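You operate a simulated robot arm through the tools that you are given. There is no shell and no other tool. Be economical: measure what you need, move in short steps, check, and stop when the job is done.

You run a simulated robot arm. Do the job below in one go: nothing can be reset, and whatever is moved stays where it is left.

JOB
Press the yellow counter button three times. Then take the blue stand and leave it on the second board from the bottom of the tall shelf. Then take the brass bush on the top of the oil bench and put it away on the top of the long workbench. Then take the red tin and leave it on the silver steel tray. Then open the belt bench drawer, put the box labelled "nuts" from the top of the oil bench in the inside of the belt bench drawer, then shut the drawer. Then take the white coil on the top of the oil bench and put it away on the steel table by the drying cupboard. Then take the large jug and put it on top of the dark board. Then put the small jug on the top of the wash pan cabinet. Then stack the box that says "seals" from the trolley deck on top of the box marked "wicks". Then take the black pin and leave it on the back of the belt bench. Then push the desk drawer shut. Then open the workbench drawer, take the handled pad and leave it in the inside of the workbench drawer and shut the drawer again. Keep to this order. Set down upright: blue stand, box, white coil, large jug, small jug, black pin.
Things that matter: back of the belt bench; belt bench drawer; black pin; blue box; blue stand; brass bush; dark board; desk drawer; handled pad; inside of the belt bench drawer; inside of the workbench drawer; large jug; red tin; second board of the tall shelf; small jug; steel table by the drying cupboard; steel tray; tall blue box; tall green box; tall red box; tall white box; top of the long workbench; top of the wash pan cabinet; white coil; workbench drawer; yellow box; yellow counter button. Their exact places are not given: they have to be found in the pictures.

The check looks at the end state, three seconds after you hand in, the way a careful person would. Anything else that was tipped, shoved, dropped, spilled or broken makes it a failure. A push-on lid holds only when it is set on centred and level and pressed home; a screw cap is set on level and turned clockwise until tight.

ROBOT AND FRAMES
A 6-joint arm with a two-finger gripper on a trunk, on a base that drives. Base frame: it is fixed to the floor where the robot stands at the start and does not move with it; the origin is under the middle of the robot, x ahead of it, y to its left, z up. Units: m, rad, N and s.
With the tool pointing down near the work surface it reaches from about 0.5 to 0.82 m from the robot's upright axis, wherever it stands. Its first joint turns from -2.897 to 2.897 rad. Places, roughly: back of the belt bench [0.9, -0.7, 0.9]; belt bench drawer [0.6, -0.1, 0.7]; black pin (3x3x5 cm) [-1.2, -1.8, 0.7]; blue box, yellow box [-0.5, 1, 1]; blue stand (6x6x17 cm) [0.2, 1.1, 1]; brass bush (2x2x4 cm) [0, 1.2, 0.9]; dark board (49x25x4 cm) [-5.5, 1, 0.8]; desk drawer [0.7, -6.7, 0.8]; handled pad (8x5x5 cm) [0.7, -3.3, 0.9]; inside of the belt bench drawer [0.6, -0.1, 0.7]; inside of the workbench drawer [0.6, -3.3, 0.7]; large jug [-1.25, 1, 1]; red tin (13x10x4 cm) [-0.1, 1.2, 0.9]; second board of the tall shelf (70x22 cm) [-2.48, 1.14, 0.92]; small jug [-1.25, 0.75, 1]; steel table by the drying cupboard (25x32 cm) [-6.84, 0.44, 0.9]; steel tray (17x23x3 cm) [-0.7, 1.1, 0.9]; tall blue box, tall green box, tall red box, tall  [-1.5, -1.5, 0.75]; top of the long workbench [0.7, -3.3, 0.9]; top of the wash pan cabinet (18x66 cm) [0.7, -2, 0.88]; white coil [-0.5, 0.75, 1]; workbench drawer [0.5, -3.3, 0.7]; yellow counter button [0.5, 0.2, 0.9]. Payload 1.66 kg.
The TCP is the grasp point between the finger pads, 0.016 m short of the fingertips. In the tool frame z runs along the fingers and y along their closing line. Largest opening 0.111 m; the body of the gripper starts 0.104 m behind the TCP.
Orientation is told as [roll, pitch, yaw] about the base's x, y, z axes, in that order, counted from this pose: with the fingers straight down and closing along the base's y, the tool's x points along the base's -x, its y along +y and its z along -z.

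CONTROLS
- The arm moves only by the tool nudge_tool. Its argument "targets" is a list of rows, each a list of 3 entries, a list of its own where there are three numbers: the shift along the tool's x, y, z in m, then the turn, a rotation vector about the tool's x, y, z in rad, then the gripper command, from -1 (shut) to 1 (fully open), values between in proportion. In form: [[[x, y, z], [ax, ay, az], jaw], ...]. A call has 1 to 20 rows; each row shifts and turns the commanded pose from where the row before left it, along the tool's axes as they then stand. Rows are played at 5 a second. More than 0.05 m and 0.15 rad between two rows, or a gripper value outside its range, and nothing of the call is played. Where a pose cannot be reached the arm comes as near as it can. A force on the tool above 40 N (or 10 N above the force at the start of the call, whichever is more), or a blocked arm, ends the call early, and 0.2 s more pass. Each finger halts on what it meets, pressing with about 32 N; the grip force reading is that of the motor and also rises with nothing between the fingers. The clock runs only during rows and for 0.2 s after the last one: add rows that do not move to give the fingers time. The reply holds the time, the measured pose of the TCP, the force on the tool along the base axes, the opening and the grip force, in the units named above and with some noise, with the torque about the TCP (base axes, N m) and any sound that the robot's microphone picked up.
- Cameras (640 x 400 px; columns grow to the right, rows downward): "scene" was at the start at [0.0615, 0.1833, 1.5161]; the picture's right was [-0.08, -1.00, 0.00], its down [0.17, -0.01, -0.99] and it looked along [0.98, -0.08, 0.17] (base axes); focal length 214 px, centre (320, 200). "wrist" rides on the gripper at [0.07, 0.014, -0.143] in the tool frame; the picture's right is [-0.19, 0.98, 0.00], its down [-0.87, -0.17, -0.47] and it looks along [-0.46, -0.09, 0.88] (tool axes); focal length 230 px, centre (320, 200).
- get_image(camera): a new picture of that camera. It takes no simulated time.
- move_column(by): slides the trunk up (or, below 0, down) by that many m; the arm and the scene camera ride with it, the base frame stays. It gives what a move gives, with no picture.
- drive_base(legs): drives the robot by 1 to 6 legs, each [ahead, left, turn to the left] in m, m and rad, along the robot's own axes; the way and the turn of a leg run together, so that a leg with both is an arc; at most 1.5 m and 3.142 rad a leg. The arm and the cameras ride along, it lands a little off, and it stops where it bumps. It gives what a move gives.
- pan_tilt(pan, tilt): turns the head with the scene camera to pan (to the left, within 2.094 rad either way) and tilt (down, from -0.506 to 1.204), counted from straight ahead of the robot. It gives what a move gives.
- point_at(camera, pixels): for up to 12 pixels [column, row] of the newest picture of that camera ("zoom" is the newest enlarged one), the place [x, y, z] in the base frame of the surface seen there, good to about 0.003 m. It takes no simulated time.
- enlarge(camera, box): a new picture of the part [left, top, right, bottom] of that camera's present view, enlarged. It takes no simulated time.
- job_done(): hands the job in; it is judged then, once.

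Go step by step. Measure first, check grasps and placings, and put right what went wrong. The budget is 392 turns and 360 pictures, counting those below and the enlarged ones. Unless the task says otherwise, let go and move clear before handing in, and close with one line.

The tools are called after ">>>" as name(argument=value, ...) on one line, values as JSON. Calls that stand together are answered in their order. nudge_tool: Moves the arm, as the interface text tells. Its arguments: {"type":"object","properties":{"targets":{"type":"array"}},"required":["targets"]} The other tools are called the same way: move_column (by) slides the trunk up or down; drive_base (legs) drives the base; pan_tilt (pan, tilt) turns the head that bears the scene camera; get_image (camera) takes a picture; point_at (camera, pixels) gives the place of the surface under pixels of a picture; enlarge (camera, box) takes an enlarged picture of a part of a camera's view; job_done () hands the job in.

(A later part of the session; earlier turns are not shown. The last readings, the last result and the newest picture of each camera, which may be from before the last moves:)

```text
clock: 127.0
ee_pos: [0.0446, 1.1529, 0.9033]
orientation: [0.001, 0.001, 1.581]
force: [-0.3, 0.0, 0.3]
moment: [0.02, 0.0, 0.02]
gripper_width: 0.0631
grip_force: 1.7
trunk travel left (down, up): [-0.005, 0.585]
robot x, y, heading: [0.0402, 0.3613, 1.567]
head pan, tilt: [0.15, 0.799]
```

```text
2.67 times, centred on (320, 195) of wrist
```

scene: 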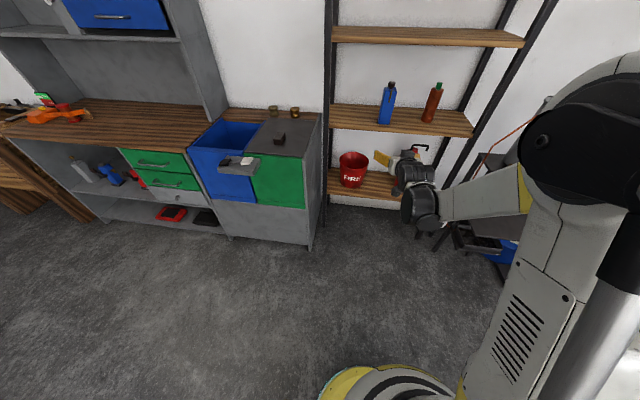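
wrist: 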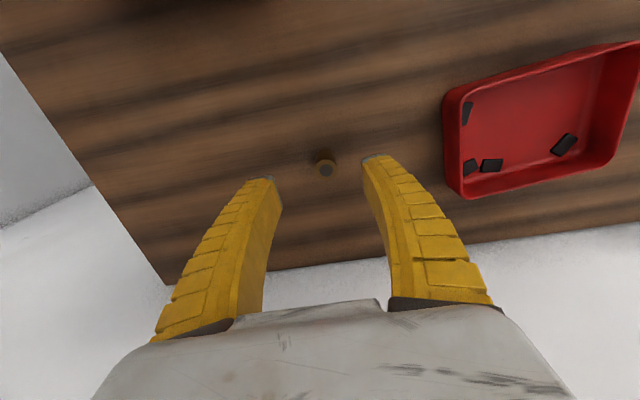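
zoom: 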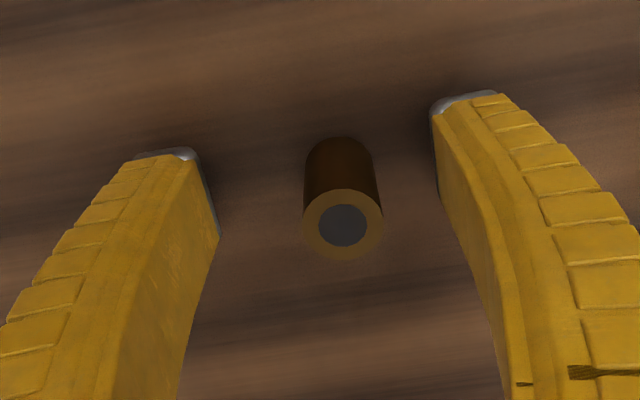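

Aligned. I close and lift 6 cm.

>>> nudge_tool(targets=[[[0, 0, 0], [0, 0, 0], -0.4], [[0, 0, 0], [0, 0, 0], -1], [[0, 0, 0], [0, 0, 0], -1], [[0, 0, -0.02], [0, 0, 0], -1], [[0, 0, -0.04], [0, 0, 0], -1], [[0, 0, 0], [0, 0, 0], -1]])

>>> get_image(camera="wrist")

```text
clock: 128.4
ee_pos: [0.0432, 1.1532, 0.9631]
orientation: [0.001, 0.0, 1.581]
force: [0.3, -0.5, -0.2]
moment: [0.03, 0.0, 0.0]
gripper_width: 0.0102
grip_force: 32.3
trunk travel left (down, up): [-0.005, 0.585]
robot x, y, heading: [0.0435, 0.3612, 1.568]
head pan, tilt: [0.15, 0.799]
```

```text
294 pictures are left
```

wrist: 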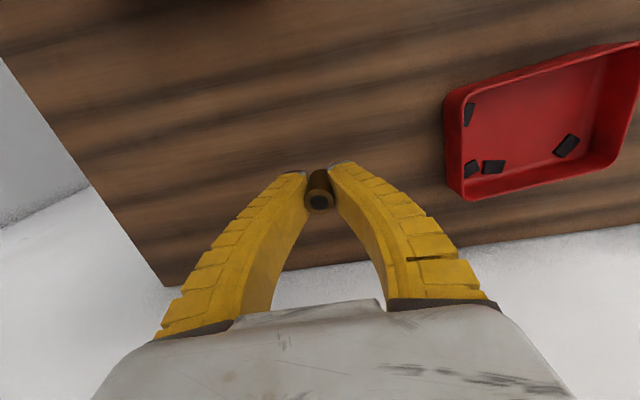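

The bush is held. I raise the trunk, back off, and pull the hand in toward me for travelling.

>>> move_column(by=0.3)

>>> drive_base(legs=[[-0.48, 0.15, 0]])

>>> nudge_tool(targets=[[[0.045, 0, 0], [0, 0, 0], -1], [[0.045, 0, 0], [0, 0, 0], -1], [[0.045, 0, 0], [0, 0, 0], -1], [[0.045, 0, 0], [0, 0, 0], -1], [[0, 0, 0], [0, 0, 0], -1]])

>>> pan_tilt(pan=-2.0, tilt=0.5)

>>> get_image(camera="scene")

```text
clock: 131.4
ee_pos: [0.0438, 1.1528, 1.2627]
orientation: [0.0, -0.001, 1.581]
force: [0.5, -0.3, -1.0]
moment: [0.0, 0.0, 0.02]
gripper_width: 0.0092
grip_force: 32.2
trunk travel left (down, up): [-0.305, 0.285]
robot x, y, heading: [0.0416, 0.3606, 1.573]
head pan, tilt: [0.15, 0.799]
```

```text
clock: 134.4
ee_pos: [-0.1052, 0.6716, 1.264]
orientation: [-0.001, 0.001, 1.579]
force: [-0.5, -0.2, -2.2]
moment: [0.04, 0.04, 0.0]
gripper_width: 0.0094
grip_force: 32.4
trunk travel left (down, up): [-0.305, 0.285]
robot x, y, heading: [-0.1071, -0.1207, 1.573]
head pan, tilt: [0.15, 0.799]
```

```text
clock: 135.6
ee_pos: [-0.1023, 0.4938, 1.2622]
orientation: [0.002, -0.001, 1.58]
force: [0.0, -1.0, -1.7]
moment: [0.02, -0.02, 0.0]
gripper_width: 0.0091
grip_force: 32.5
trunk travel left (down, up): [-0.305, 0.285]
robot x, y, heading: [-0.1033, -0.1218, 1.567]
head pan, tilt: [0.15, 0.799]
```

```text
clock: 137.6
ee_pos: [-0.103, 0.4925, 1.2626]
orientation: [-0.001, -0.001, 1.581]
force: [0.4, 0.1, -0.8]
moment: [0.0, -0.03, 0.04]
gripper_width: 0.0089
grip_force: 32.2
trunk travel left (down, up): [-0.305, 0.285]
robot x, y, heading: [-0.1109, -0.1222, 1.565]
head pan, tilt: [-2.0, 0.499]
```

```text
293 pictures are left
```

scene: 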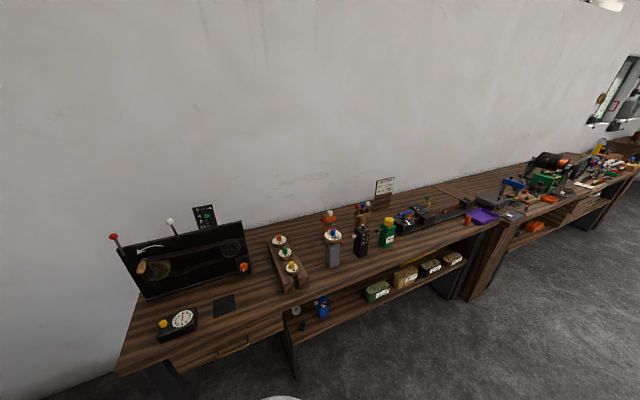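

The aisle in front of the benches looks clear. I turn right to face the benches and strafe along them toward the long workbench.

>>> drive_base(legs=[[0, 0, -1.567], [-0.08, -1.4, 0], [0, -1.4, 0]])

>>> pan_tilt(pan=-0.4, tilt=0.6)

>>> get_image(camera="scene")

```text
clock: 155.2
ee_pos: [0.3372, -2.9661, 1.2631]
orientation: [0.0, -0.003, -0.032]
force: [0.3, -0.7, -1.4]
moment: [0.0, -0.01, 0.02]
gripper_width: 0.0088
grip_force: 32.1
trunk travel left (down, up): [-0.305, 0.285]
robot x, y, heading: [-0.2732, -2.9348, -0.049]
head pan, tilt: [-2.0, 0.499]
```

```text
clock: 156.8
ee_pos: [0.3364, -2.9663, 1.2633]
orientation: [-0.001, 0.0, -0.033]
force: [0.0, -0.7, -1.6]
moment: [0.01, 0.02, -0.01]
gripper_width: 0.009
grip_force: 32.1
trunk travel left (down, up): [-0.305, 0.285]
robot x, y, heading: [-0.2765, -2.9375, -0.043]
head pan, tilt: [-0.4, 0.6]
```

```text
292 pictures are left
```

scene: 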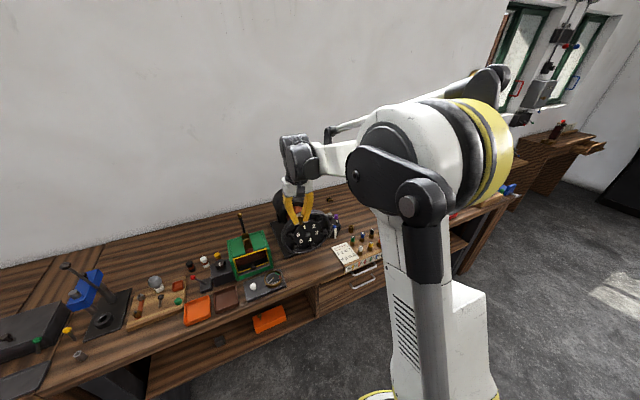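

I'm before the long workbench. I enlarge the bench-top part to find a free place for the bush.

>>> enlarge(camera="scene", box=[0, 180, 400, 400])

>>> point_at(camera="scene", pixels=[[235, 222], [265, 292], [195, 312], [345, 248], [355, 285], [120, 260], [210, 240], [290, 255], [40, 340], [90, 330], [180, 275], [240, 300]])

>>> get_image(camera="wrist")

```text
1.60 times, centred on (200, 290) of scene
```

zoom: 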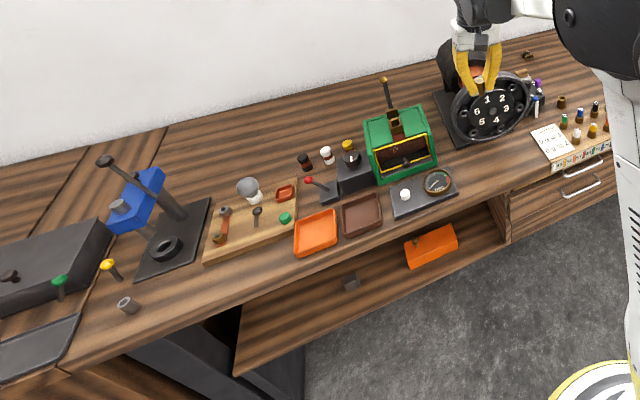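

```text
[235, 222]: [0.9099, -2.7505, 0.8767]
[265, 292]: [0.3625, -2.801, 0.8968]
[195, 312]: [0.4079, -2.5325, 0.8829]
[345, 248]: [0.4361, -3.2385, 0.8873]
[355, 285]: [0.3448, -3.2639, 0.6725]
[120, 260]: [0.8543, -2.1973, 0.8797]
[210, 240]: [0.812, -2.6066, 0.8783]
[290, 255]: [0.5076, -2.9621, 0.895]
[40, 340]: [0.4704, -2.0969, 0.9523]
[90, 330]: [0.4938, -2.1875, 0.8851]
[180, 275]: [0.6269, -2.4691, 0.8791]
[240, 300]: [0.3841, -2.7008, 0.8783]
```

```text
290 pictures are left
```

wrist: 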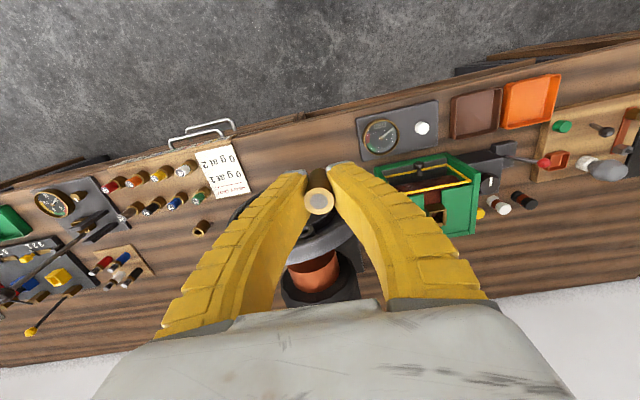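

Free wood seems to lie between the card and the gauge plate at wrist pixel (285,130). I measure around it.

>>> point_at(camera="wrist", pixels=[[285, 130], [260, 150], [280, 165], [330, 130], [245, 190], [240, 140], [355, 150], [300, 115], [235, 215], [300, 240], [270, 180], [200, 228]])

>>> enlarge(camera="wrist", box=[120, 90, 440, 290])

```text
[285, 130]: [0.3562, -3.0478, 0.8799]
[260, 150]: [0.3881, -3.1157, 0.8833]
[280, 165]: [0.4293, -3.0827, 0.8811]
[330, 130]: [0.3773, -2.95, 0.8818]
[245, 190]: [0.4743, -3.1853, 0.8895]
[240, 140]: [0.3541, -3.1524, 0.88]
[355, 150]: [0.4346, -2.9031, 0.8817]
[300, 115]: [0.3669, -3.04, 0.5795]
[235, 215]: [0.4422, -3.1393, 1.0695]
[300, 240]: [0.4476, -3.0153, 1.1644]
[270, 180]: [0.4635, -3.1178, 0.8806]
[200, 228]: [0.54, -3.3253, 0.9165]
```

```text
2.00 times, centred on (280, 190) of wrist
```

zoom: 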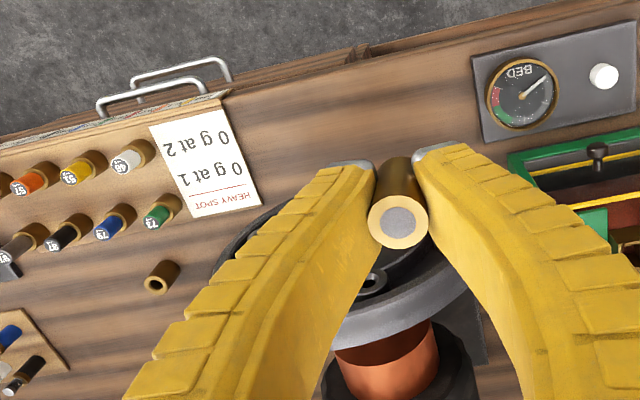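

The strip at (0.38, −3.03) is free wood at z 0.88. I move over it and lower with the trunk.

>>> nudge_tool(targets=[[[-0.023, -0.0312, 0], [0, 0, 0], -1], [[-0.023, -0.0312, 0], [0, 0, 0], -1], [[0, 0, 0], [0, 0, 0], -1]])

>>> move_column(by=-0.3)

>>> get_image(camera="wrist")

```text
clock: 157.6
ee_pos: [0.38, -3.0298, 1.2626]
orientation: [0.001, -0.001, -0.031]
force: [-0.2, -0.2, -1.1]
moment: [0.0, 0.0, 0.0]
gripper_width: 0.0088
grip_force: 31.6
trunk travel left (down, up): [-0.305, 0.285]
robot x, y, heading: [-0.2749, -2.9344, -0.043]
head pan, tilt: [-0.4, 0.6]
```

```text
clock: 160.6
ee_pos: [0.3816, -3.0308, 0.9636]
orientation: [0.002, 0.001, -0.033]
force: [-1.2, -0.8, 0.6]
moment: [0.01, 0.04, 0.0]
gripper_width: 0.0092
grip_force: 32.4
trunk travel left (down, up): [-0.005, 0.585]
robot x, y, heading: [-0.273, -2.9345, -0.047]
head pan, tilt: [-0.4, 0.6]
```

```text
288 pictures are left
```

wrist: 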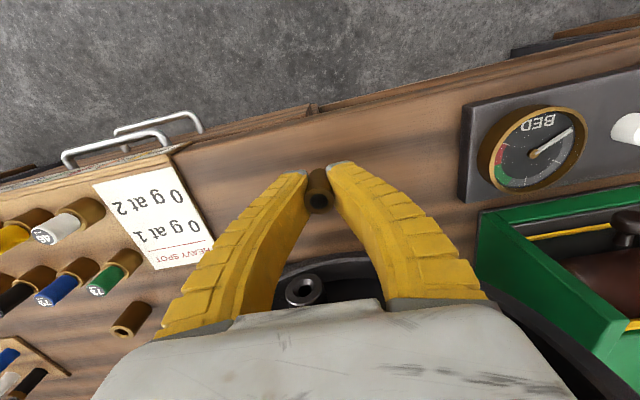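

The drum of the dial is close behind. I measure its nearest points before going lower.

>>> point_at(camera="wrist", pixels=[[310, 262], [300, 290], [285, 275], [345, 265], [350, 290], [500, 310], [230, 250]])

>>> get_image(camera="scene")

```text
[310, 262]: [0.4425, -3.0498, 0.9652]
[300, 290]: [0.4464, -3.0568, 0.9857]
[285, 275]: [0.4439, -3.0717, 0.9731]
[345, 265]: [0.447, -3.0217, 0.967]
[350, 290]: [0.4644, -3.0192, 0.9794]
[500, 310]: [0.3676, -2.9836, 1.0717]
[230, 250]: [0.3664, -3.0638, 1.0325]
```

```text
287 pictures are left
```

scene: 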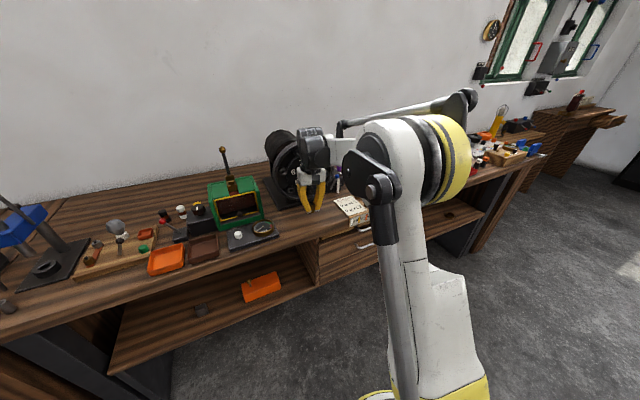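

The disc face is at x≈0.443. I move 2 cm back toward the front edge for margin, then set the bush down gently.

>>> nudge_tool(targets=[[[0.018, 0, 0], [0, 0, 0], -1], [[0, 0, 0.03], [0, 0, 0], -1], [[0, 0, 0.022], [0, 0, 0], -1], [[0, 0, 0.003], [0, 0, 0], -1], [[0, 0, 0.002], [0, 0, 0], -1], [[0, 0, 0], [0, 0, 0], -1]])

>>> get_image(camera="wrist")

```text
clock: 162.0
ee_pos: [0.3621, -3.0304, 0.9056]
orientation: [0.001, -0.001, -0.032]
force: [-0.1, 0.0, -1.2]
moment: [-0.02, -0.04, 0.02]
gripper_width: 0.009
grip_force: 31.7
trunk travel left (down, up): [-0.005, 0.585]
robot x, y, heading: [-0.2733, -2.9335, -0.043]
head pan, tilt: [-0.4, 0.6]
```

```text
286 pictures are left
```

wrist: 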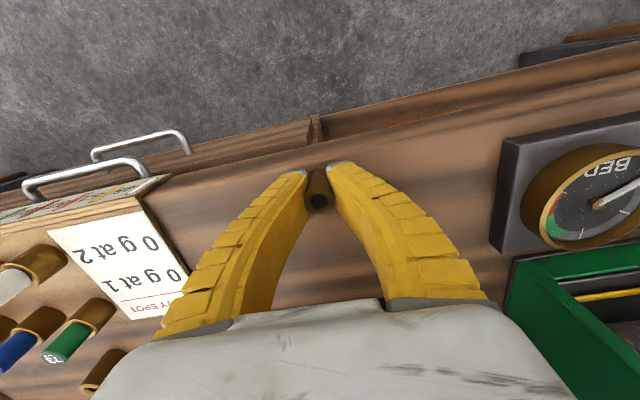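

It looks near the front edge; I measure edge points near (320,150).

>>> point_at(camera="wrist", pixels=[[320, 160], [320, 150], [320, 142], [320, 135], [320, 168]])

```text
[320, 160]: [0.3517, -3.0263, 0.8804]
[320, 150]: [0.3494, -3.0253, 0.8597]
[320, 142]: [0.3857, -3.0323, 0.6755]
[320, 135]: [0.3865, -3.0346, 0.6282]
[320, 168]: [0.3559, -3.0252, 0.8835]
```

The edge is at x≈0.350, too close. I lift 1 cm, go 2 cm inward and set down again, watching forces.

>>> nudge_tool(targets=[[[0, 0, -0.01], [0, 0, 0], -1], [[-0.01, 0, 0], [0, 0, 0], -1], [[-0.01, 0, 0], [0, 0, 0], -1], [[0, 0, 0.008], [0, 0, 0], -1], [[0, 0, 0.003], [0, 0, 0], -1], [[0, 0, 0.002], [0, 0, 0], -1], [[0, 0, 0], [0, 0, 0], -1]])

```text
clock: 163.6
ee_pos: [0.3825, -3.0291, 0.9028]
orientation: [0.0, -0.001, -0.032]
force: [7.7, 1.9, 21.9]
moment: [-0.09, -0.22, 0.02]
gripper_width: 0.0089
grip_force: 32.5
trunk travel left (down, up): [-0.005, 0.585]
robot x, y, heading: [-0.2726, -2.9344, -0.044]
head pan, tilt: [-0.4, 0.6]
```

The bush touches down. I ease up 2 mm, open partly, and rise.

>>> nudge_tool(targets=[[[0, 0, -0.002], [0, 0, 0], -1], [[0, 0, 0], [0, 0, 0], -0.6], [[0, 0, 0], [0, 0, 0], -0.2], [[0, 0, 0], [0, 0, 0], 0], [[0, 0, 0], [0, 0, 0], 0], [[0, 0, -0.04], [0, 0, 0], 0], [[0, 0, -0.04], [0, 0, 0], 0], [[0, 0, 0], [0, 0, 0], 0]])

>>> move_column(by=0.25)

>>> get_image(camera="wrist")

```text
clock: 165.4
ee_pos: [0.3827, -3.0287, 0.9847]
orientation: [0.0, -0.002, -0.031]
force: [-0.4, 0.5, -0.4]
moment: [0.01, 0.01, 0.04]
gripper_width: 0.0575
grip_force: 1.4
trunk travel left (down, up): [-0.005, 0.585]
robot x, y, heading: [-0.2738, -2.9371, -0.047]
head pan, tilt: [-0.4, 0.6]
```

```text
clock: 168.0
ee_pos: [0.3834, -3.0277, 1.2336]
orientation: [0.0, 0.0, -0.032]
force: [0.0, 0.6, 0.6]
moment: [0.01, 0.03, 0.0]
gripper_width: 0.0577
grip_force: 1.4
trunk travel left (down, up): [-0.255, 0.335]
robot x, y, heading: [-0.2707, -2.9351, -0.045]
head pan, tilt: [-0.4, 0.6]
```

```text
285 pictures are left
```

wrist: 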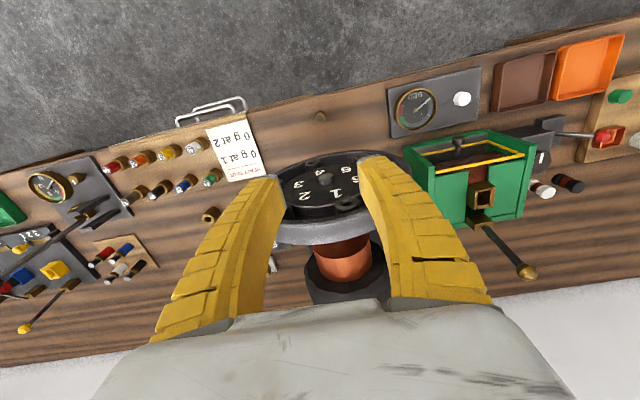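

The bush stands at (318,117) on the bench. Next the red tin: I drive back to the oil bench and face it.

>>> drive_base(legs=[[0.02, 1.4, 0.045], [0.03, 1.4, 0], [0, 0, 1.57]])

>>> get_image(camera="wrist")

```text
clock: 185.3
ee_pos: [-0.183, 0.514, 1.2342]
orientation: [0.001, 0.0, 1.606]
force: [-0.1, 0.1, -0.1]
moment: [0.04, -0.02, -0.02]
gripper_width: 0.0577
grip_force: 1.5
trunk travel left (down, up): [-0.255, 0.335]
robot x, y, heading: [-0.2344, -0.148, 1.597]
head pan, tilt: [-0.4, 0.6]
```

```text
284 pictures are left
```

wrist: 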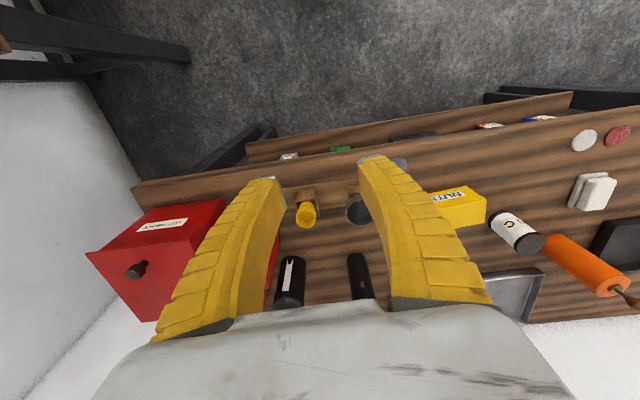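

I raise 0.1 for clearance over the pump lever and drive up to the bench.

>>> move_column(by=0.1)

>>> drive_base(legs=[[0.505, -0.07, -0.027]])

>>> get_image(camera="wrist")

```text
clock: 186.7
ee_pos: [-0.1838, 0.5142, 1.3336]
orientation: [0.0, 0.0, 1.607]
force: [1.0, 0.3, 0.2]
moment: [-0.02, 0.0, -0.02]
gripper_width: 0.0578
grip_force: 1.6
trunk travel left (down, up): [-0.355, 0.235]
robot x, y, heading: [-0.2331, -0.1491, 1.596]
head pan, tilt: [-0.4, 0.6]
```

```text
clock: 189.7
ee_pos: [-0.1012, 1.0167, 1.3343]
orientation: [0.0, -0.001, 1.581]
force: [0.6, 0.5, -0.3]
moment: [-0.04, -0.03, -0.01]
gripper_width: 0.0575
grip_force: 2.0
trunk travel left (down, up): [-0.355, 0.235]
robot x, y, heading: [-0.1697, 0.3536, 1.566]
head pan, tilt: [-0.4, 0.6]
```

```text
283 pictures are left
```

wrist: 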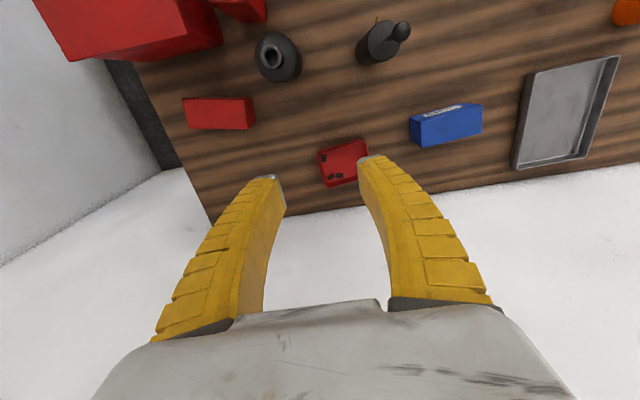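

I open fully, step 2.5 cm closer, turn the hand 90° so it closes along y, and move toward the tin.

>>> drive_base(legs=[[0.025, 0, 0]])

>>> nudge_tool(targets=[[[0, 0, 0], [0, 0, 0.143], 1], [[0, 0, 0], [0, 0, 0.143], 1], [[0, 0, 0], [0, 0, 0.143], 1], [[0, 0, 0], [0, 0, 0.143], 1], [[0, 0, 0], [0, 0, 0.143], 1], [[0, 0, 0], [0, 0, 0.143], 1], [[0, 0, 0], [0, 0, 0.143], 1], [[0, 0, 0], [0, 0, 0.143], 1], [[0, 0, 0], [0, 0, 0.143], 1], [[0, 0, 0], [0, 0, 0.143], 1], [[0, 0, 0], [0, 0, 0.14], 1], [[0.0153, 0.04, 0.02], [0, 0, 0], 1], [[0.0153, 0.04, 0.02], [0, 0, 0], 1], [[0.0153, 0.04, 0.02], [0, 0, 0], 1], [[0, 0, 0], [0, 0, 0], 1]])

>>> get_image(camera="wrist")

```text
clock: 190.5
ee_pos: [-0.101, 1.0423, 1.3339]
orientation: [-0.001, 0.001, 1.579]
force: [-0.4, 0.2, -0.4]
moment: [-0.08, -0.01, 0.0]
gripper_width: 0.0578
grip_force: 1.4
trunk travel left (down, up): [-0.355, 0.235]
robot x, y, heading: [-0.1687, 0.3809, 1.566]
head pan, tilt: [-0.4, 0.6]
```

```text
clock: 193.7
ee_pos: [-0.1486, 1.1603, 1.2748]
orientation: [0.002, -0.001, 0.008]
force: [0.3, -0.3, 0.4]
moment: [0.05, 0.03, 0.03]
gripper_width: 0.1108
grip_force: 0.0
trunk travel left (down, up): [-0.355, 0.235]
robot x, y, heading: [-0.1653, 0.3765, 1.569]
head pan, tilt: [-0.4, 0.6]
```

```text
282 pictures are left
```

wrist: 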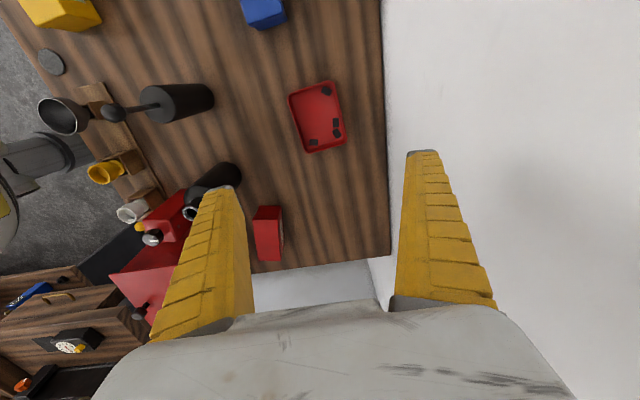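

I lower 0.2 by trunk and measure the tin's corners from close.

>>> move_column(by=-0.2)

>>> get_image(camera="wrist")

>>> enlarge(camera="wrist", box=[220, 40, 420, 240])

```text
clock: 195.8
ee_pos: [-0.1489, 1.1627, 1.0746]
orientation: [0.0, 0.0, 0.011]
force: [0.2, -0.5, 0.7]
moment: [0.01, 0.02, 0.01]
gripper_width: 0.1109
grip_force: 0.0
trunk travel left (down, up): [-0.155, 0.435]
robot x, y, heading: [-0.1678, 0.3768, 1.565]
head pan, tilt: [-0.4, 0.6]
```

```text
281 pictures are left
```

wrist: 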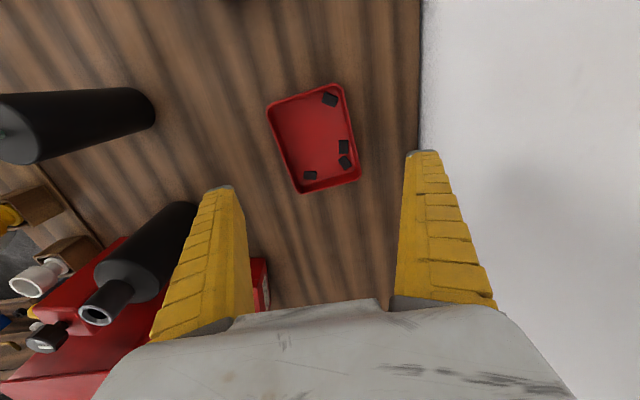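

```text
2.00 times, centred on (320, 140) of wrist
```

zoom: 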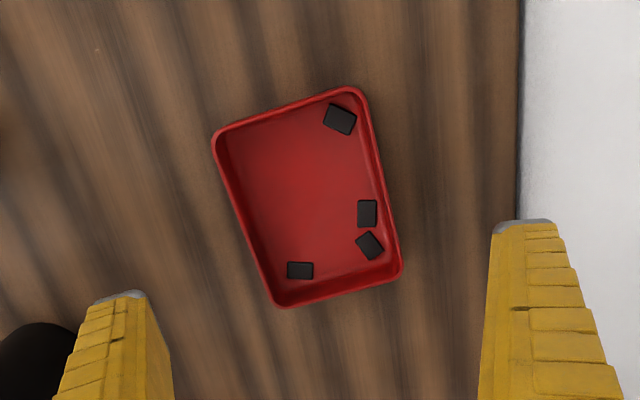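

>>> point_at(camera="zoom", pixels=[[216, 145], [274, 298], [222, 130], [345, 92], [366, 102], [400, 262], [390, 278], [284, 304], [245, 220], [383, 180], [285, 110], [335, 293]])

```text
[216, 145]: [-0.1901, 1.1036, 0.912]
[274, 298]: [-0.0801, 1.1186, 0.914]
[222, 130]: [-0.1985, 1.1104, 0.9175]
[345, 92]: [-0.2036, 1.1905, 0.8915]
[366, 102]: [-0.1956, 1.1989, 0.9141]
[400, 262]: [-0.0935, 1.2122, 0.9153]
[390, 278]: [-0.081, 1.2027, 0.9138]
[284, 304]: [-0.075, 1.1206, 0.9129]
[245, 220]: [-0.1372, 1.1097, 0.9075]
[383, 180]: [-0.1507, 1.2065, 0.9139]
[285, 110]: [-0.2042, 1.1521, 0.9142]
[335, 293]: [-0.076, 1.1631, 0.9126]
```

The tin is about (-0.142, 1.158), turned +0.12, 0.098 across at the rim 0.914. I align and lower to just above the rim to check the finger gaps.

>>> nudge_tool(targets=[[[0, 0, 0], [0, 0, -0.115], 1], [[-0.0063, -0.0058, 0], [0, 0, 0], 1], [[0, 0, 0.04], [0, 0, 0], 1], [[0, 0, 0.04], [0, 0, 0], 1], [[0, 0, 0.04], [0, 0, 0], 1], [[0, 0, 0], [0, 0, 0], 1]])

>>> get_image(camera="wrist")

```text
clock: 197.2
ee_pos: [-0.1433, 1.1573, 0.9532]
orientation: [0.0, 0.001, 0.125]
force: [-0.3, -0.7, 0.2]
moment: [-0.02, 0.01, 0.04]
gripper_width: 0.1107
grip_force: 0.0
trunk travel left (down, up): [-0.155, 0.435]
robot x, y, heading: [-0.1692, 0.3818, 1.569]
head pan, tilt: [-0.4, 0.6]
```

```text
279 pictures are left
```

wrist: 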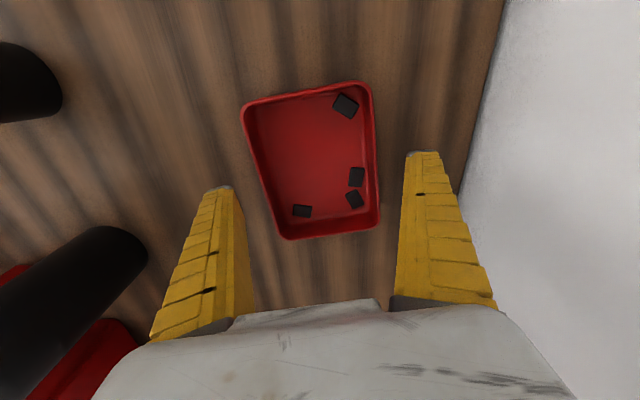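

I re-measure the rim from here to refine centring.

>>> point_at(camera="wrist", pixels=[[245, 118], [281, 230], [260, 170], [371, 95], [378, 215], [375, 155], [300, 95], [335, 232]])

```text
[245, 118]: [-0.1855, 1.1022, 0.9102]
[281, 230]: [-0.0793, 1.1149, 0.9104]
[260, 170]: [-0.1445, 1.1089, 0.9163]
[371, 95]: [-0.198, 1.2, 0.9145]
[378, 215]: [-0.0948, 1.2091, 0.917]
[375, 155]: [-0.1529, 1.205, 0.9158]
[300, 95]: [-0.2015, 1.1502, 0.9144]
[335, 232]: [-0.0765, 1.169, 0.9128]
```

The hand is centred within about 1 mm and the tin is 0.097 wide. I go down to z≈0.905.

>>> nudge_tool(targets=[[[0, 0, 0.012], [0, 0, 0], 1], [[0, 0, 0.012], [0, 0, 0], 1], [[0, 0, 0.012], [0, 0, 0], 1], [[0, 0, 0.011], [0, 0, 0], 1], [[0, 0, 0], [0, 0, 0], 1]])

>>> get_image(camera="wrist")

```text
clock: 198.4
ee_pos: [-0.1418, 1.1559, 0.906]
orientation: [-0.001, -0.001, 0.126]
force: [-0.2, 0.4, -0.5]
moment: [-0.02, 0.03, -0.01]
gripper_width: 0.1109
grip_force: 0.1
trunk travel left (down, up): [-0.155, 0.435]
robot x, y, heading: [-0.1667, 0.3806, 1.563]
head pan, tilt: [-0.4, 0.6]
```

```text
278 pictures are left
```

wrist: 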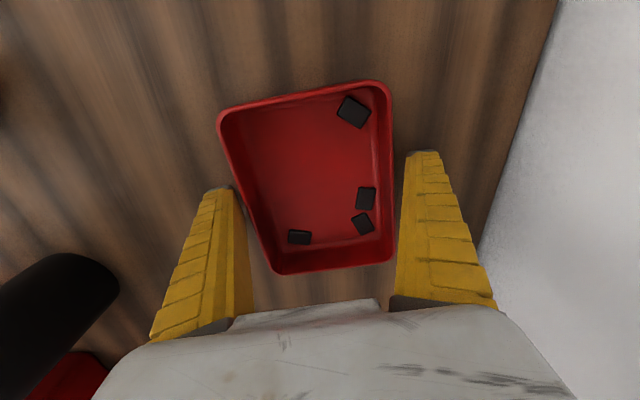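

Both fingers are outside the walls. I close and lift gently.

>>> nudge_tool(targets=[[[0, 0, 0], [0, 0, 0], 0.8], [[0, 0, 0], [0, 0, 0], 0.5], [[0, 0, 0], [0, 0, 0], 0.2], [[0, 0, 0], [0, 0, 0], -1], [[0, 0, 0], [0, 0, 0], -1], [[0, 0, -0.015], [0, 0, 0], -1], [[0, 0, -0.03], [0, 0, 0], -1], [[0, 0, 0], [0, 0, 0], -1]])

>>> get_image(camera="wrist")

```text
clock: 200.2
ee_pos: [-0.1425, 1.1563, 0.9519]
orientation: [0.0, 0.0, 0.129]
force: [0.1, 0.7, -1.3]
moment: [-0.03, 0.0, 0.01]
gripper_width: 0.1007
grip_force: 32.0
trunk travel left (down, up): [-0.155, 0.435]
robot x, y, heading: [-0.1657, 0.3799, 1.563]
head pan, tilt: [-0.4, 0.6]
```

```text
277 pictures are left
```

wrist: 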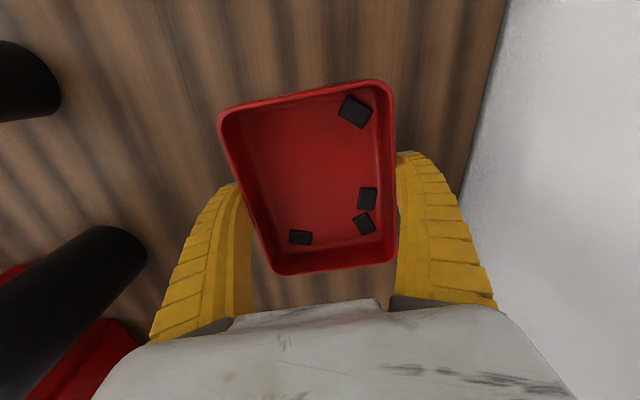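

The tin is held level with its pieces in. I raise the trunk and strafe left to the steel tray.

>>> move_column(by=0.25)

>>> drive_base(legs=[[-0.03, 0.52, 0.0]])

>>> get_image(camera="wrist")

>>> pan_tilt(pan=0.1, tilt=0.8)

>>> get_image(camera="scene")

```text
clock: 202.8
ee_pos: [-0.1418, 1.158, 1.2024]
orientation: [0.0, 0.001, 0.125]
force: [0.1, -0.9, -1.0]
moment: [-0.02, 0.02, -0.02]
gripper_width: 0.1005
grip_force: 31.9
trunk travel left (down, up): [-0.405, 0.185]
robot x, y, heading: [-0.1676, 0.3783, 1.568]
head pan, tilt: [-0.4, 0.6]
```

```text
clock: 205.8
ee_pos: [-0.6586, 1.13, 1.203]
orientation: [0.0, -0.001, 0.123]
force: [-0.7, 0.0, -2.0]
moment: [0.02, -0.02, 0.02]
gripper_width: 0.1005
grip_force: 32.2
trunk travel left (down, up): [-0.405, 0.185]
robot x, y, heading: [-0.6831, 0.3516, 1.567]
head pan, tilt: [-0.4, 0.6]
```

```text
276 pictures are left
```

wrist: 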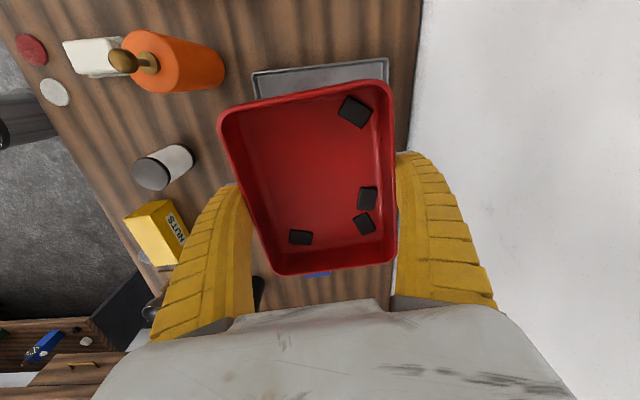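

```text
clock: 206.8
ee_pos: [-0.6572, 1.1287, 1.2023]
orientation: [0.0, 0.0, 0.125]
force: [0.4, -0.8, -1.3]
moment: [0.01, 0.0, -0.01]
gripper_width: 0.1007
grip_force: 32.0
trunk travel left (down, up): [-0.405, 0.185]
robot x, y, heading: [-0.6841, 0.3507, 1.567]
head pan, tilt: [0.099, 0.799]
```

```text
275 pictures are left
```

scene: 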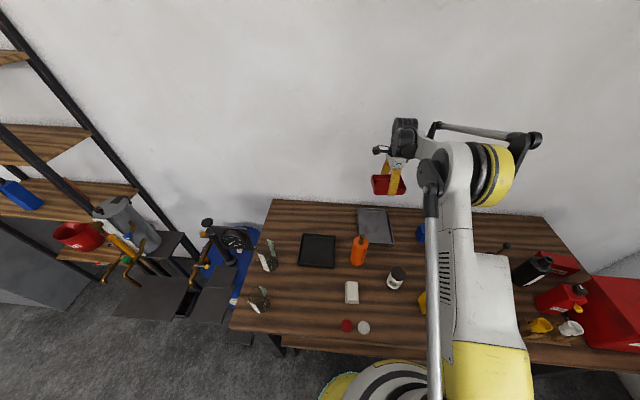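

I measure the tray at (375,225) from the scene view.

>>> enlarge(camera="scene", box=[300, 190, 440, 290])

```text
4.00 times, centred on (370, 240) of scene
```

zoom: 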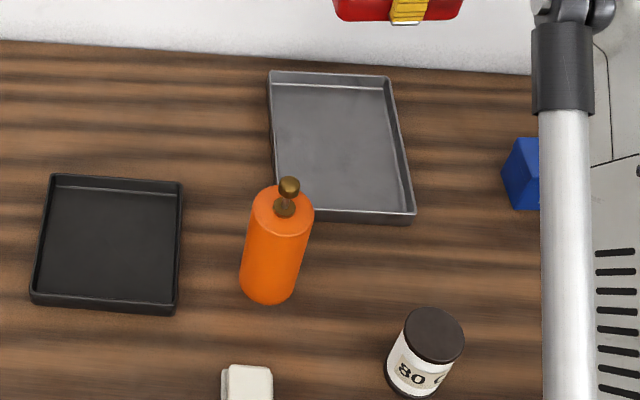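

>>> point_at(camera="zoom", pixels=[[270, 74], [388, 78], [412, 212], [320, 210], [270, 130], [400, 140], [365, 210], [330, 76], [340, 140], [290, 180], [395, 205], [260, 195]])

```text
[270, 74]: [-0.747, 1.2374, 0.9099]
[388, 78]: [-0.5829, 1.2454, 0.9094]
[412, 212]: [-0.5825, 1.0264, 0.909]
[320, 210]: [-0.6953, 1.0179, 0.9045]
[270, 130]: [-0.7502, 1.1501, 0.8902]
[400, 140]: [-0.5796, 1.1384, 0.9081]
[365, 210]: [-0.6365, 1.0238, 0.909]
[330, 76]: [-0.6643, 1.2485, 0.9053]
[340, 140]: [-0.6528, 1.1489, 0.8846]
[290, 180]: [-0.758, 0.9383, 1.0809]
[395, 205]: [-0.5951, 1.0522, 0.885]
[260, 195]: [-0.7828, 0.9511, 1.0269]
```

The tray is centred at (-0.665, 1.133), floor z≈0.885, rim 0.909, 17 cm along x. I align the tin, move over the centre and lower to just above the rim.

>>> nudge_tool(targets=[[[0, 0, 0], [0, 0, 0.095], -1], [[0.007, 0.004, 0], [0, 0, 0], -1], [[0, 0, 0], [0, 0, 0], -1]])

>>> move_column(by=-0.25)

>>> get_image(camera="wrist")

>>> enlarge(camera="scene", box=[300, 190, 440, 290])

```text
clock: 207.6
ee_pos: [-0.6644, 1.132, 1.2018]
orientation: [0.001, -0.001, 0.027]
force: [0.4, 0.4, -1.5]
moment: [0.0, 0.01, 0.02]
gripper_width: 0.1004
grip_force: 32.2
trunk travel left (down, up): [-0.405, 0.185]
robot x, y, heading: [-0.6876, 0.352, 1.57]
head pan, tilt: [0.099, 0.799]
```

```text
clock: 210.2
ee_pos: [-0.6643, 1.1328, 0.9514]
orientation: [0.001, 0.001, 0.029]
force: [-0.1, 0.3, -1.5]
moment: [0.01, 0.02, 0.01]
gripper_width: 0.1007
grip_force: 32.2
trunk travel left (down, up): [-0.155, 0.435]
robot x, y, heading: [-0.6839, 0.3514, 1.568]
head pan, tilt: [0.099, 0.799]
```

```text
273 pictures are left
```

wrist: 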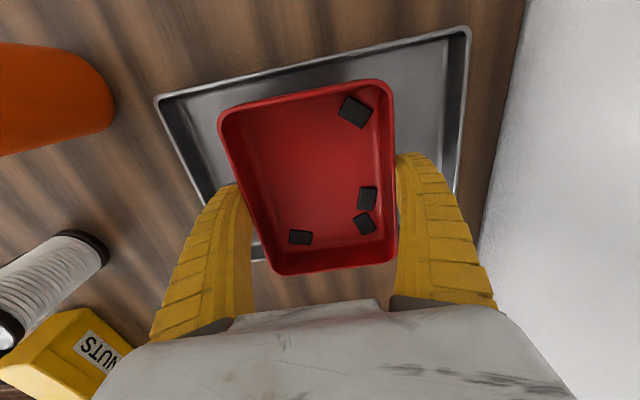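

```text
4.00 times, centred on (370, 240) of scene
```

zoom: 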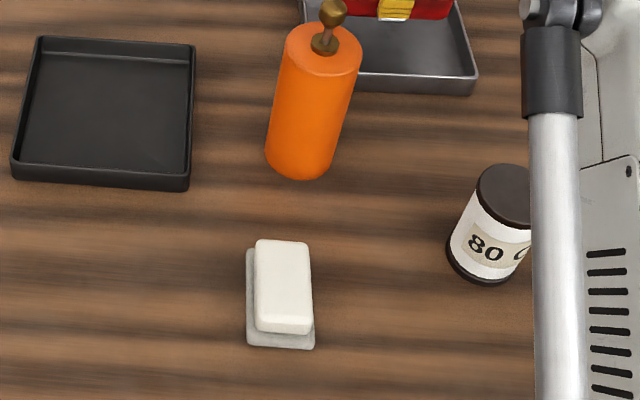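

I measure rim edges of tin and tray at both x-ends from the wrist view.

>>> point_at(camera="wrist", pixels=[[158, 97], [465, 30], [310, 62], [310, 72], [305, 93], [258, 258], [335, 268], [385, 88], [460, 100], [190, 150], [440, 60], [250, 245]])

```text
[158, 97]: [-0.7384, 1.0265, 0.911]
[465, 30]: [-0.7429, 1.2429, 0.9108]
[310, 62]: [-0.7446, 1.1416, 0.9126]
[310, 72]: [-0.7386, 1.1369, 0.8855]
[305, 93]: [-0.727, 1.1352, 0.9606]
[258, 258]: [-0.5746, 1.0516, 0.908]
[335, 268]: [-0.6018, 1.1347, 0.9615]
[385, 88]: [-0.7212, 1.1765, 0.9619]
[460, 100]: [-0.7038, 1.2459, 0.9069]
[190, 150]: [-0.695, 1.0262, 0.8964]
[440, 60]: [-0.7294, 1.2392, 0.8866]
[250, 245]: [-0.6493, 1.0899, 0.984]
```

The tin should shift 5 mm in +x. I do that and lower it onto the tray floor.

>>> nudge_tool(targets=[[[-0.005, 0.001, 0], [0, 0, 0], -1], [[0, 0, 0.02], [0, 0, 0], -1], [[0, 0, 0.016], [0, 0, 0], -1], [[0, 0, 0.002], [0, 0, 0], -1], [[0, 0, 0.002], [0, 0, 0], -1], [[0, 0, 0], [0, 0, 0], -1]])

>>> get_image(camera="wrist")

```text
clock: 211.6
ee_pos: [-0.6589, 1.1351, 0.9116]
orientation: [-0.001, 0.001, 0.029]
force: [0.8, -0.7, -1.1]
moment: [0.01, -0.02, -0.03]
gripper_width: 0.1004
grip_force: 31.8
trunk travel left (down, up): [-0.155, 0.435]
robot x, y, heading: [-0.6843, 0.3538, 1.561]
head pan, tilt: [0.099, 0.799]
```

```text
271 pictures are left
```

wrist: 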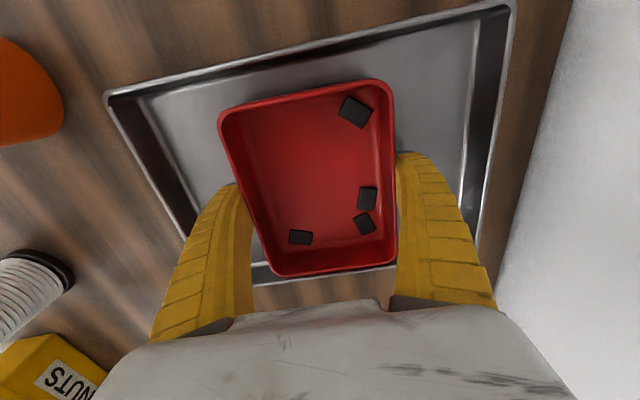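

Inside the walls. I lower in 1 mm steps until contact.

>>> nudge_tool(targets=[[[0, 0, 0.0015], [0, 0, 0], -1], [[0, 0, 0.0015], [0, 0, 0], -1], [[0, 0, 0], [0, 0, 0], -1]])

```text
clock: 212.3
ee_pos: [-0.6601, 1.1335, 0.9085]
orientation: [0.001, 0.0, 0.027]
force: [2.4, 8.9, 22.3]
moment: [0.06, -0.05, -0.01]
gripper_width: 0.1005
grip_force: 31.8
trunk travel left (down, up): [-0.155, 0.435]
robot x, y, heading: [-0.6881, 0.3528, 1.567]
head pan, tilt: [0.099, 0.799]
```

Contact. I ease up 1.5 mm, open and rise.

>>> nudge_tool(targets=[[[0, 0, -0.0015], [0, 0, 0], -1], [[0, 0, 0], [0, 0, 0], 0.85], [[0, 0, 0], [0, 0, 0], 1], [[0, 0, 0], [0, 0, 0], 1], [[0, 0, -0.02], [0, 0, 0], 1], [[0, 0, -0.04], [0, 0, 0], 1], [[0, 0, -0.04], [0, 0, 0], 1], [[0, 0, 0], [0, 0, 0], 1]])

>>> get_image(camera="wrist")

```text
clock: 214.2
ee_pos: [-0.6608, 1.1347, 1.0115]
orientation: [-0.001, 0.001, 0.03]
force: [0.1, 0.6, 0.1]
moment: [0.01, -0.02, -0.01]
gripper_width: 0.111
grip_force: 0.0
trunk travel left (down, up): [-0.155, 0.435]
robot x, y, heading: [-0.6805, 0.3506, 1.565]
head pan, tilt: [0.099, 0.799]
```

```text
270 pictures are left
```

wrist: 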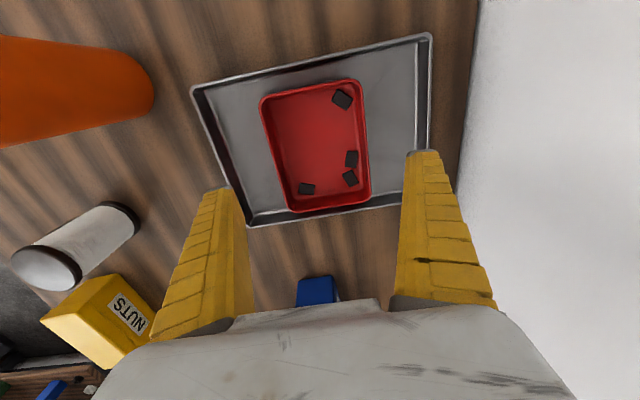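

The red tin sits level in the steel tray. Next the belt bench drawer: I raise, back off, and turn to face the belt bench.

>>> move_column(by=0.2)

>>> drive_base(legs=[[-0.43, -0.25, 0], [0, 0, -1.567]])

>>> pan_tilt(pan=0.0, tilt=0.7)

>>> get_image(camera="scene")

```text
clock: 216.3
ee_pos: [-0.6601, 1.1343, 1.2105]
orientation: [-0.001, 0.0, 0.029]
force: [-0.3, -0.4, 0.1]
moment: [0.0, 0.0, -0.01]
gripper_width: 0.1111
grip_force: 0.1
trunk travel left (down, up): [-0.355, 0.235]
robot x, y, heading: [-0.6839, 0.3517, 1.56]
head pan, tilt: [0.099, 0.799]
```

```text
clock: 223.1
ee_pos: [0.3426, -0.1093, 1.211]
orientation: [-0.001, 0.0, -1.546]
force: [0.0, 0.7, -0.3]
moment: [-0.01, 0.05, -0.03]
gripper_width: 0.1111
grip_force: 0.1
trunk travel left (down, up): [-0.355, 0.235]
robot x, y, heading: [-0.4376, -0.0841, -0.007]
head pan, tilt: [0.099, 0.799]
```

```text
clock: 223.8
ee_pos: [0.3431, -0.1092, 1.2104]
orientation: [0.002, 0.0, -1.546]
force: [-0.2, 0.4, -1.1]
moment: [0.02, -0.04, 0.03]
gripper_width: 0.1107
grip_force: 0.0
trunk travel left (down, up): [-0.355, 0.235]
robot x, y, heading: [-0.4382, -0.0802, -0.006]
head pan, tilt: [0.0, 0.7]
```

```text
269 pictures are left
```

scene: 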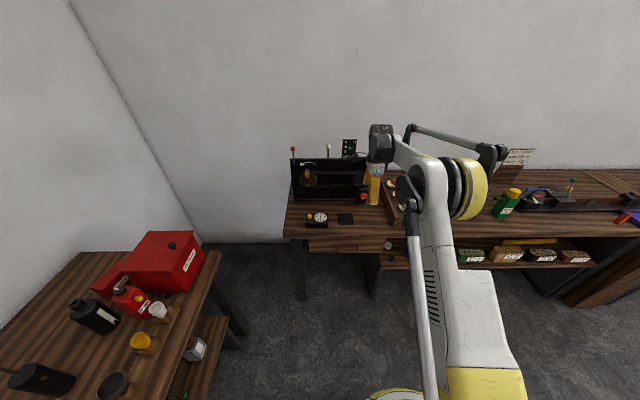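

>>> enlarge(camera="scene", box=[270, 190, 430, 290])

>>> get_image(camera="wrist")

```text
4.00 times, centred on (350, 240) of scene
```

zoom: 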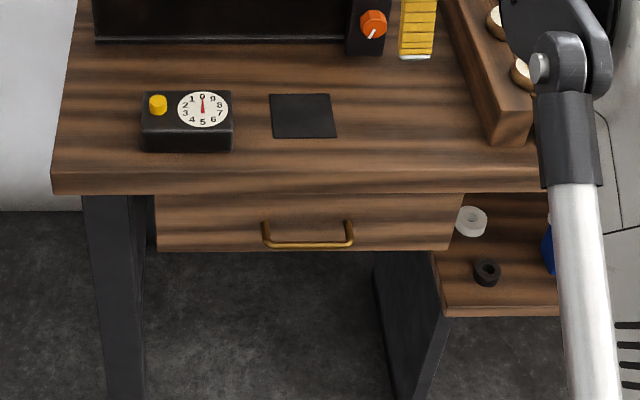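

```text
267 pictures are left
```

wrist: 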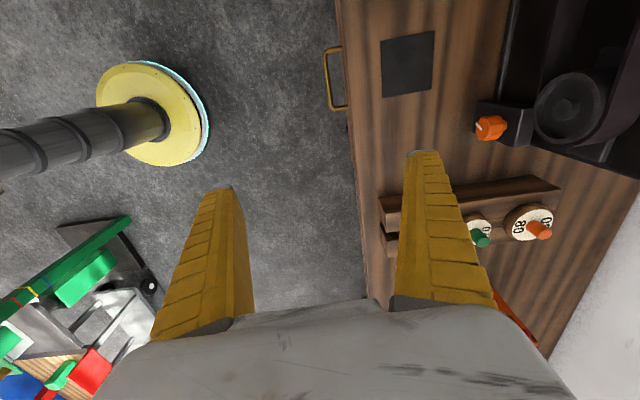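

The dial is in view; I look at it closely along with the handle, and measure the handle.

>>> enlarge(camera="scene", box=[300, 205, 348, 235])

>>> enlarge(camera="scene", box=[300, 230, 400, 260])

>>> point_at(camera="scene", pixels=[[336, 246], [358, 245], [347, 251], [340, 251], [355, 251], [347, 244], [310, 240], [380, 242], [310, 252], [347, 238], [330, 237]])

>>> point_at(camera="wrist", pixels=[[327, 60], [328, 80], [331, 105], [345, 49], [347, 107], [335, 75], [350, 150]])

```text
13.33 times, centred on (324, 220) of scene
```

zoom: 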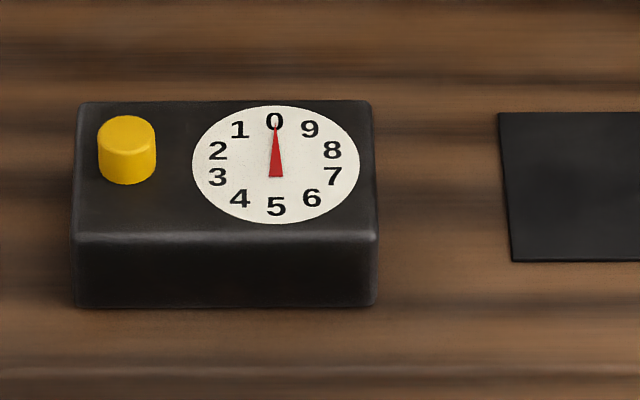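

```text
6.40 times, centred on (350, 245) of scene
```

zoom: 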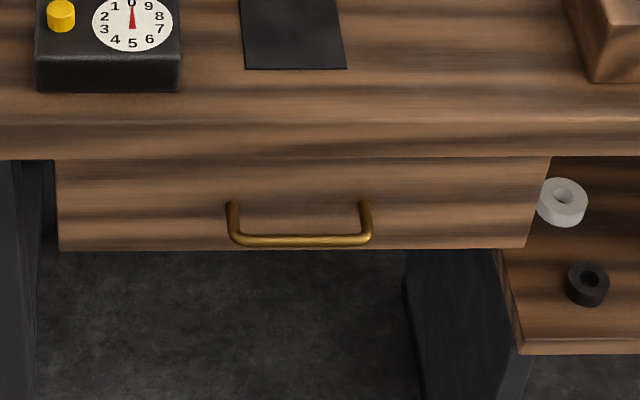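

```text
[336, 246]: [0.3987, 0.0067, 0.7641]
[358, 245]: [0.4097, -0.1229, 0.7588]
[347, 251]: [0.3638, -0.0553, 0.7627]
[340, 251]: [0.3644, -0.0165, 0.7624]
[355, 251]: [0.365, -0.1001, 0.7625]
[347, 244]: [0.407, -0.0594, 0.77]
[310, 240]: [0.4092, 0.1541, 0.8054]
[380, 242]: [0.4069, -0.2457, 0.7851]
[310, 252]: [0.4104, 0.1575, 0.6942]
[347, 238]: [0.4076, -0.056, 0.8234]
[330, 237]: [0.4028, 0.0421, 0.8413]
```

```text
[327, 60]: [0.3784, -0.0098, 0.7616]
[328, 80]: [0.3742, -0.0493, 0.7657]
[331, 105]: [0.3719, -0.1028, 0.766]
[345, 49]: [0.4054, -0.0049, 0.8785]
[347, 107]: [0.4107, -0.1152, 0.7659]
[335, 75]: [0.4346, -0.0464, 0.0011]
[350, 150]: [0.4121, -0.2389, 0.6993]
```

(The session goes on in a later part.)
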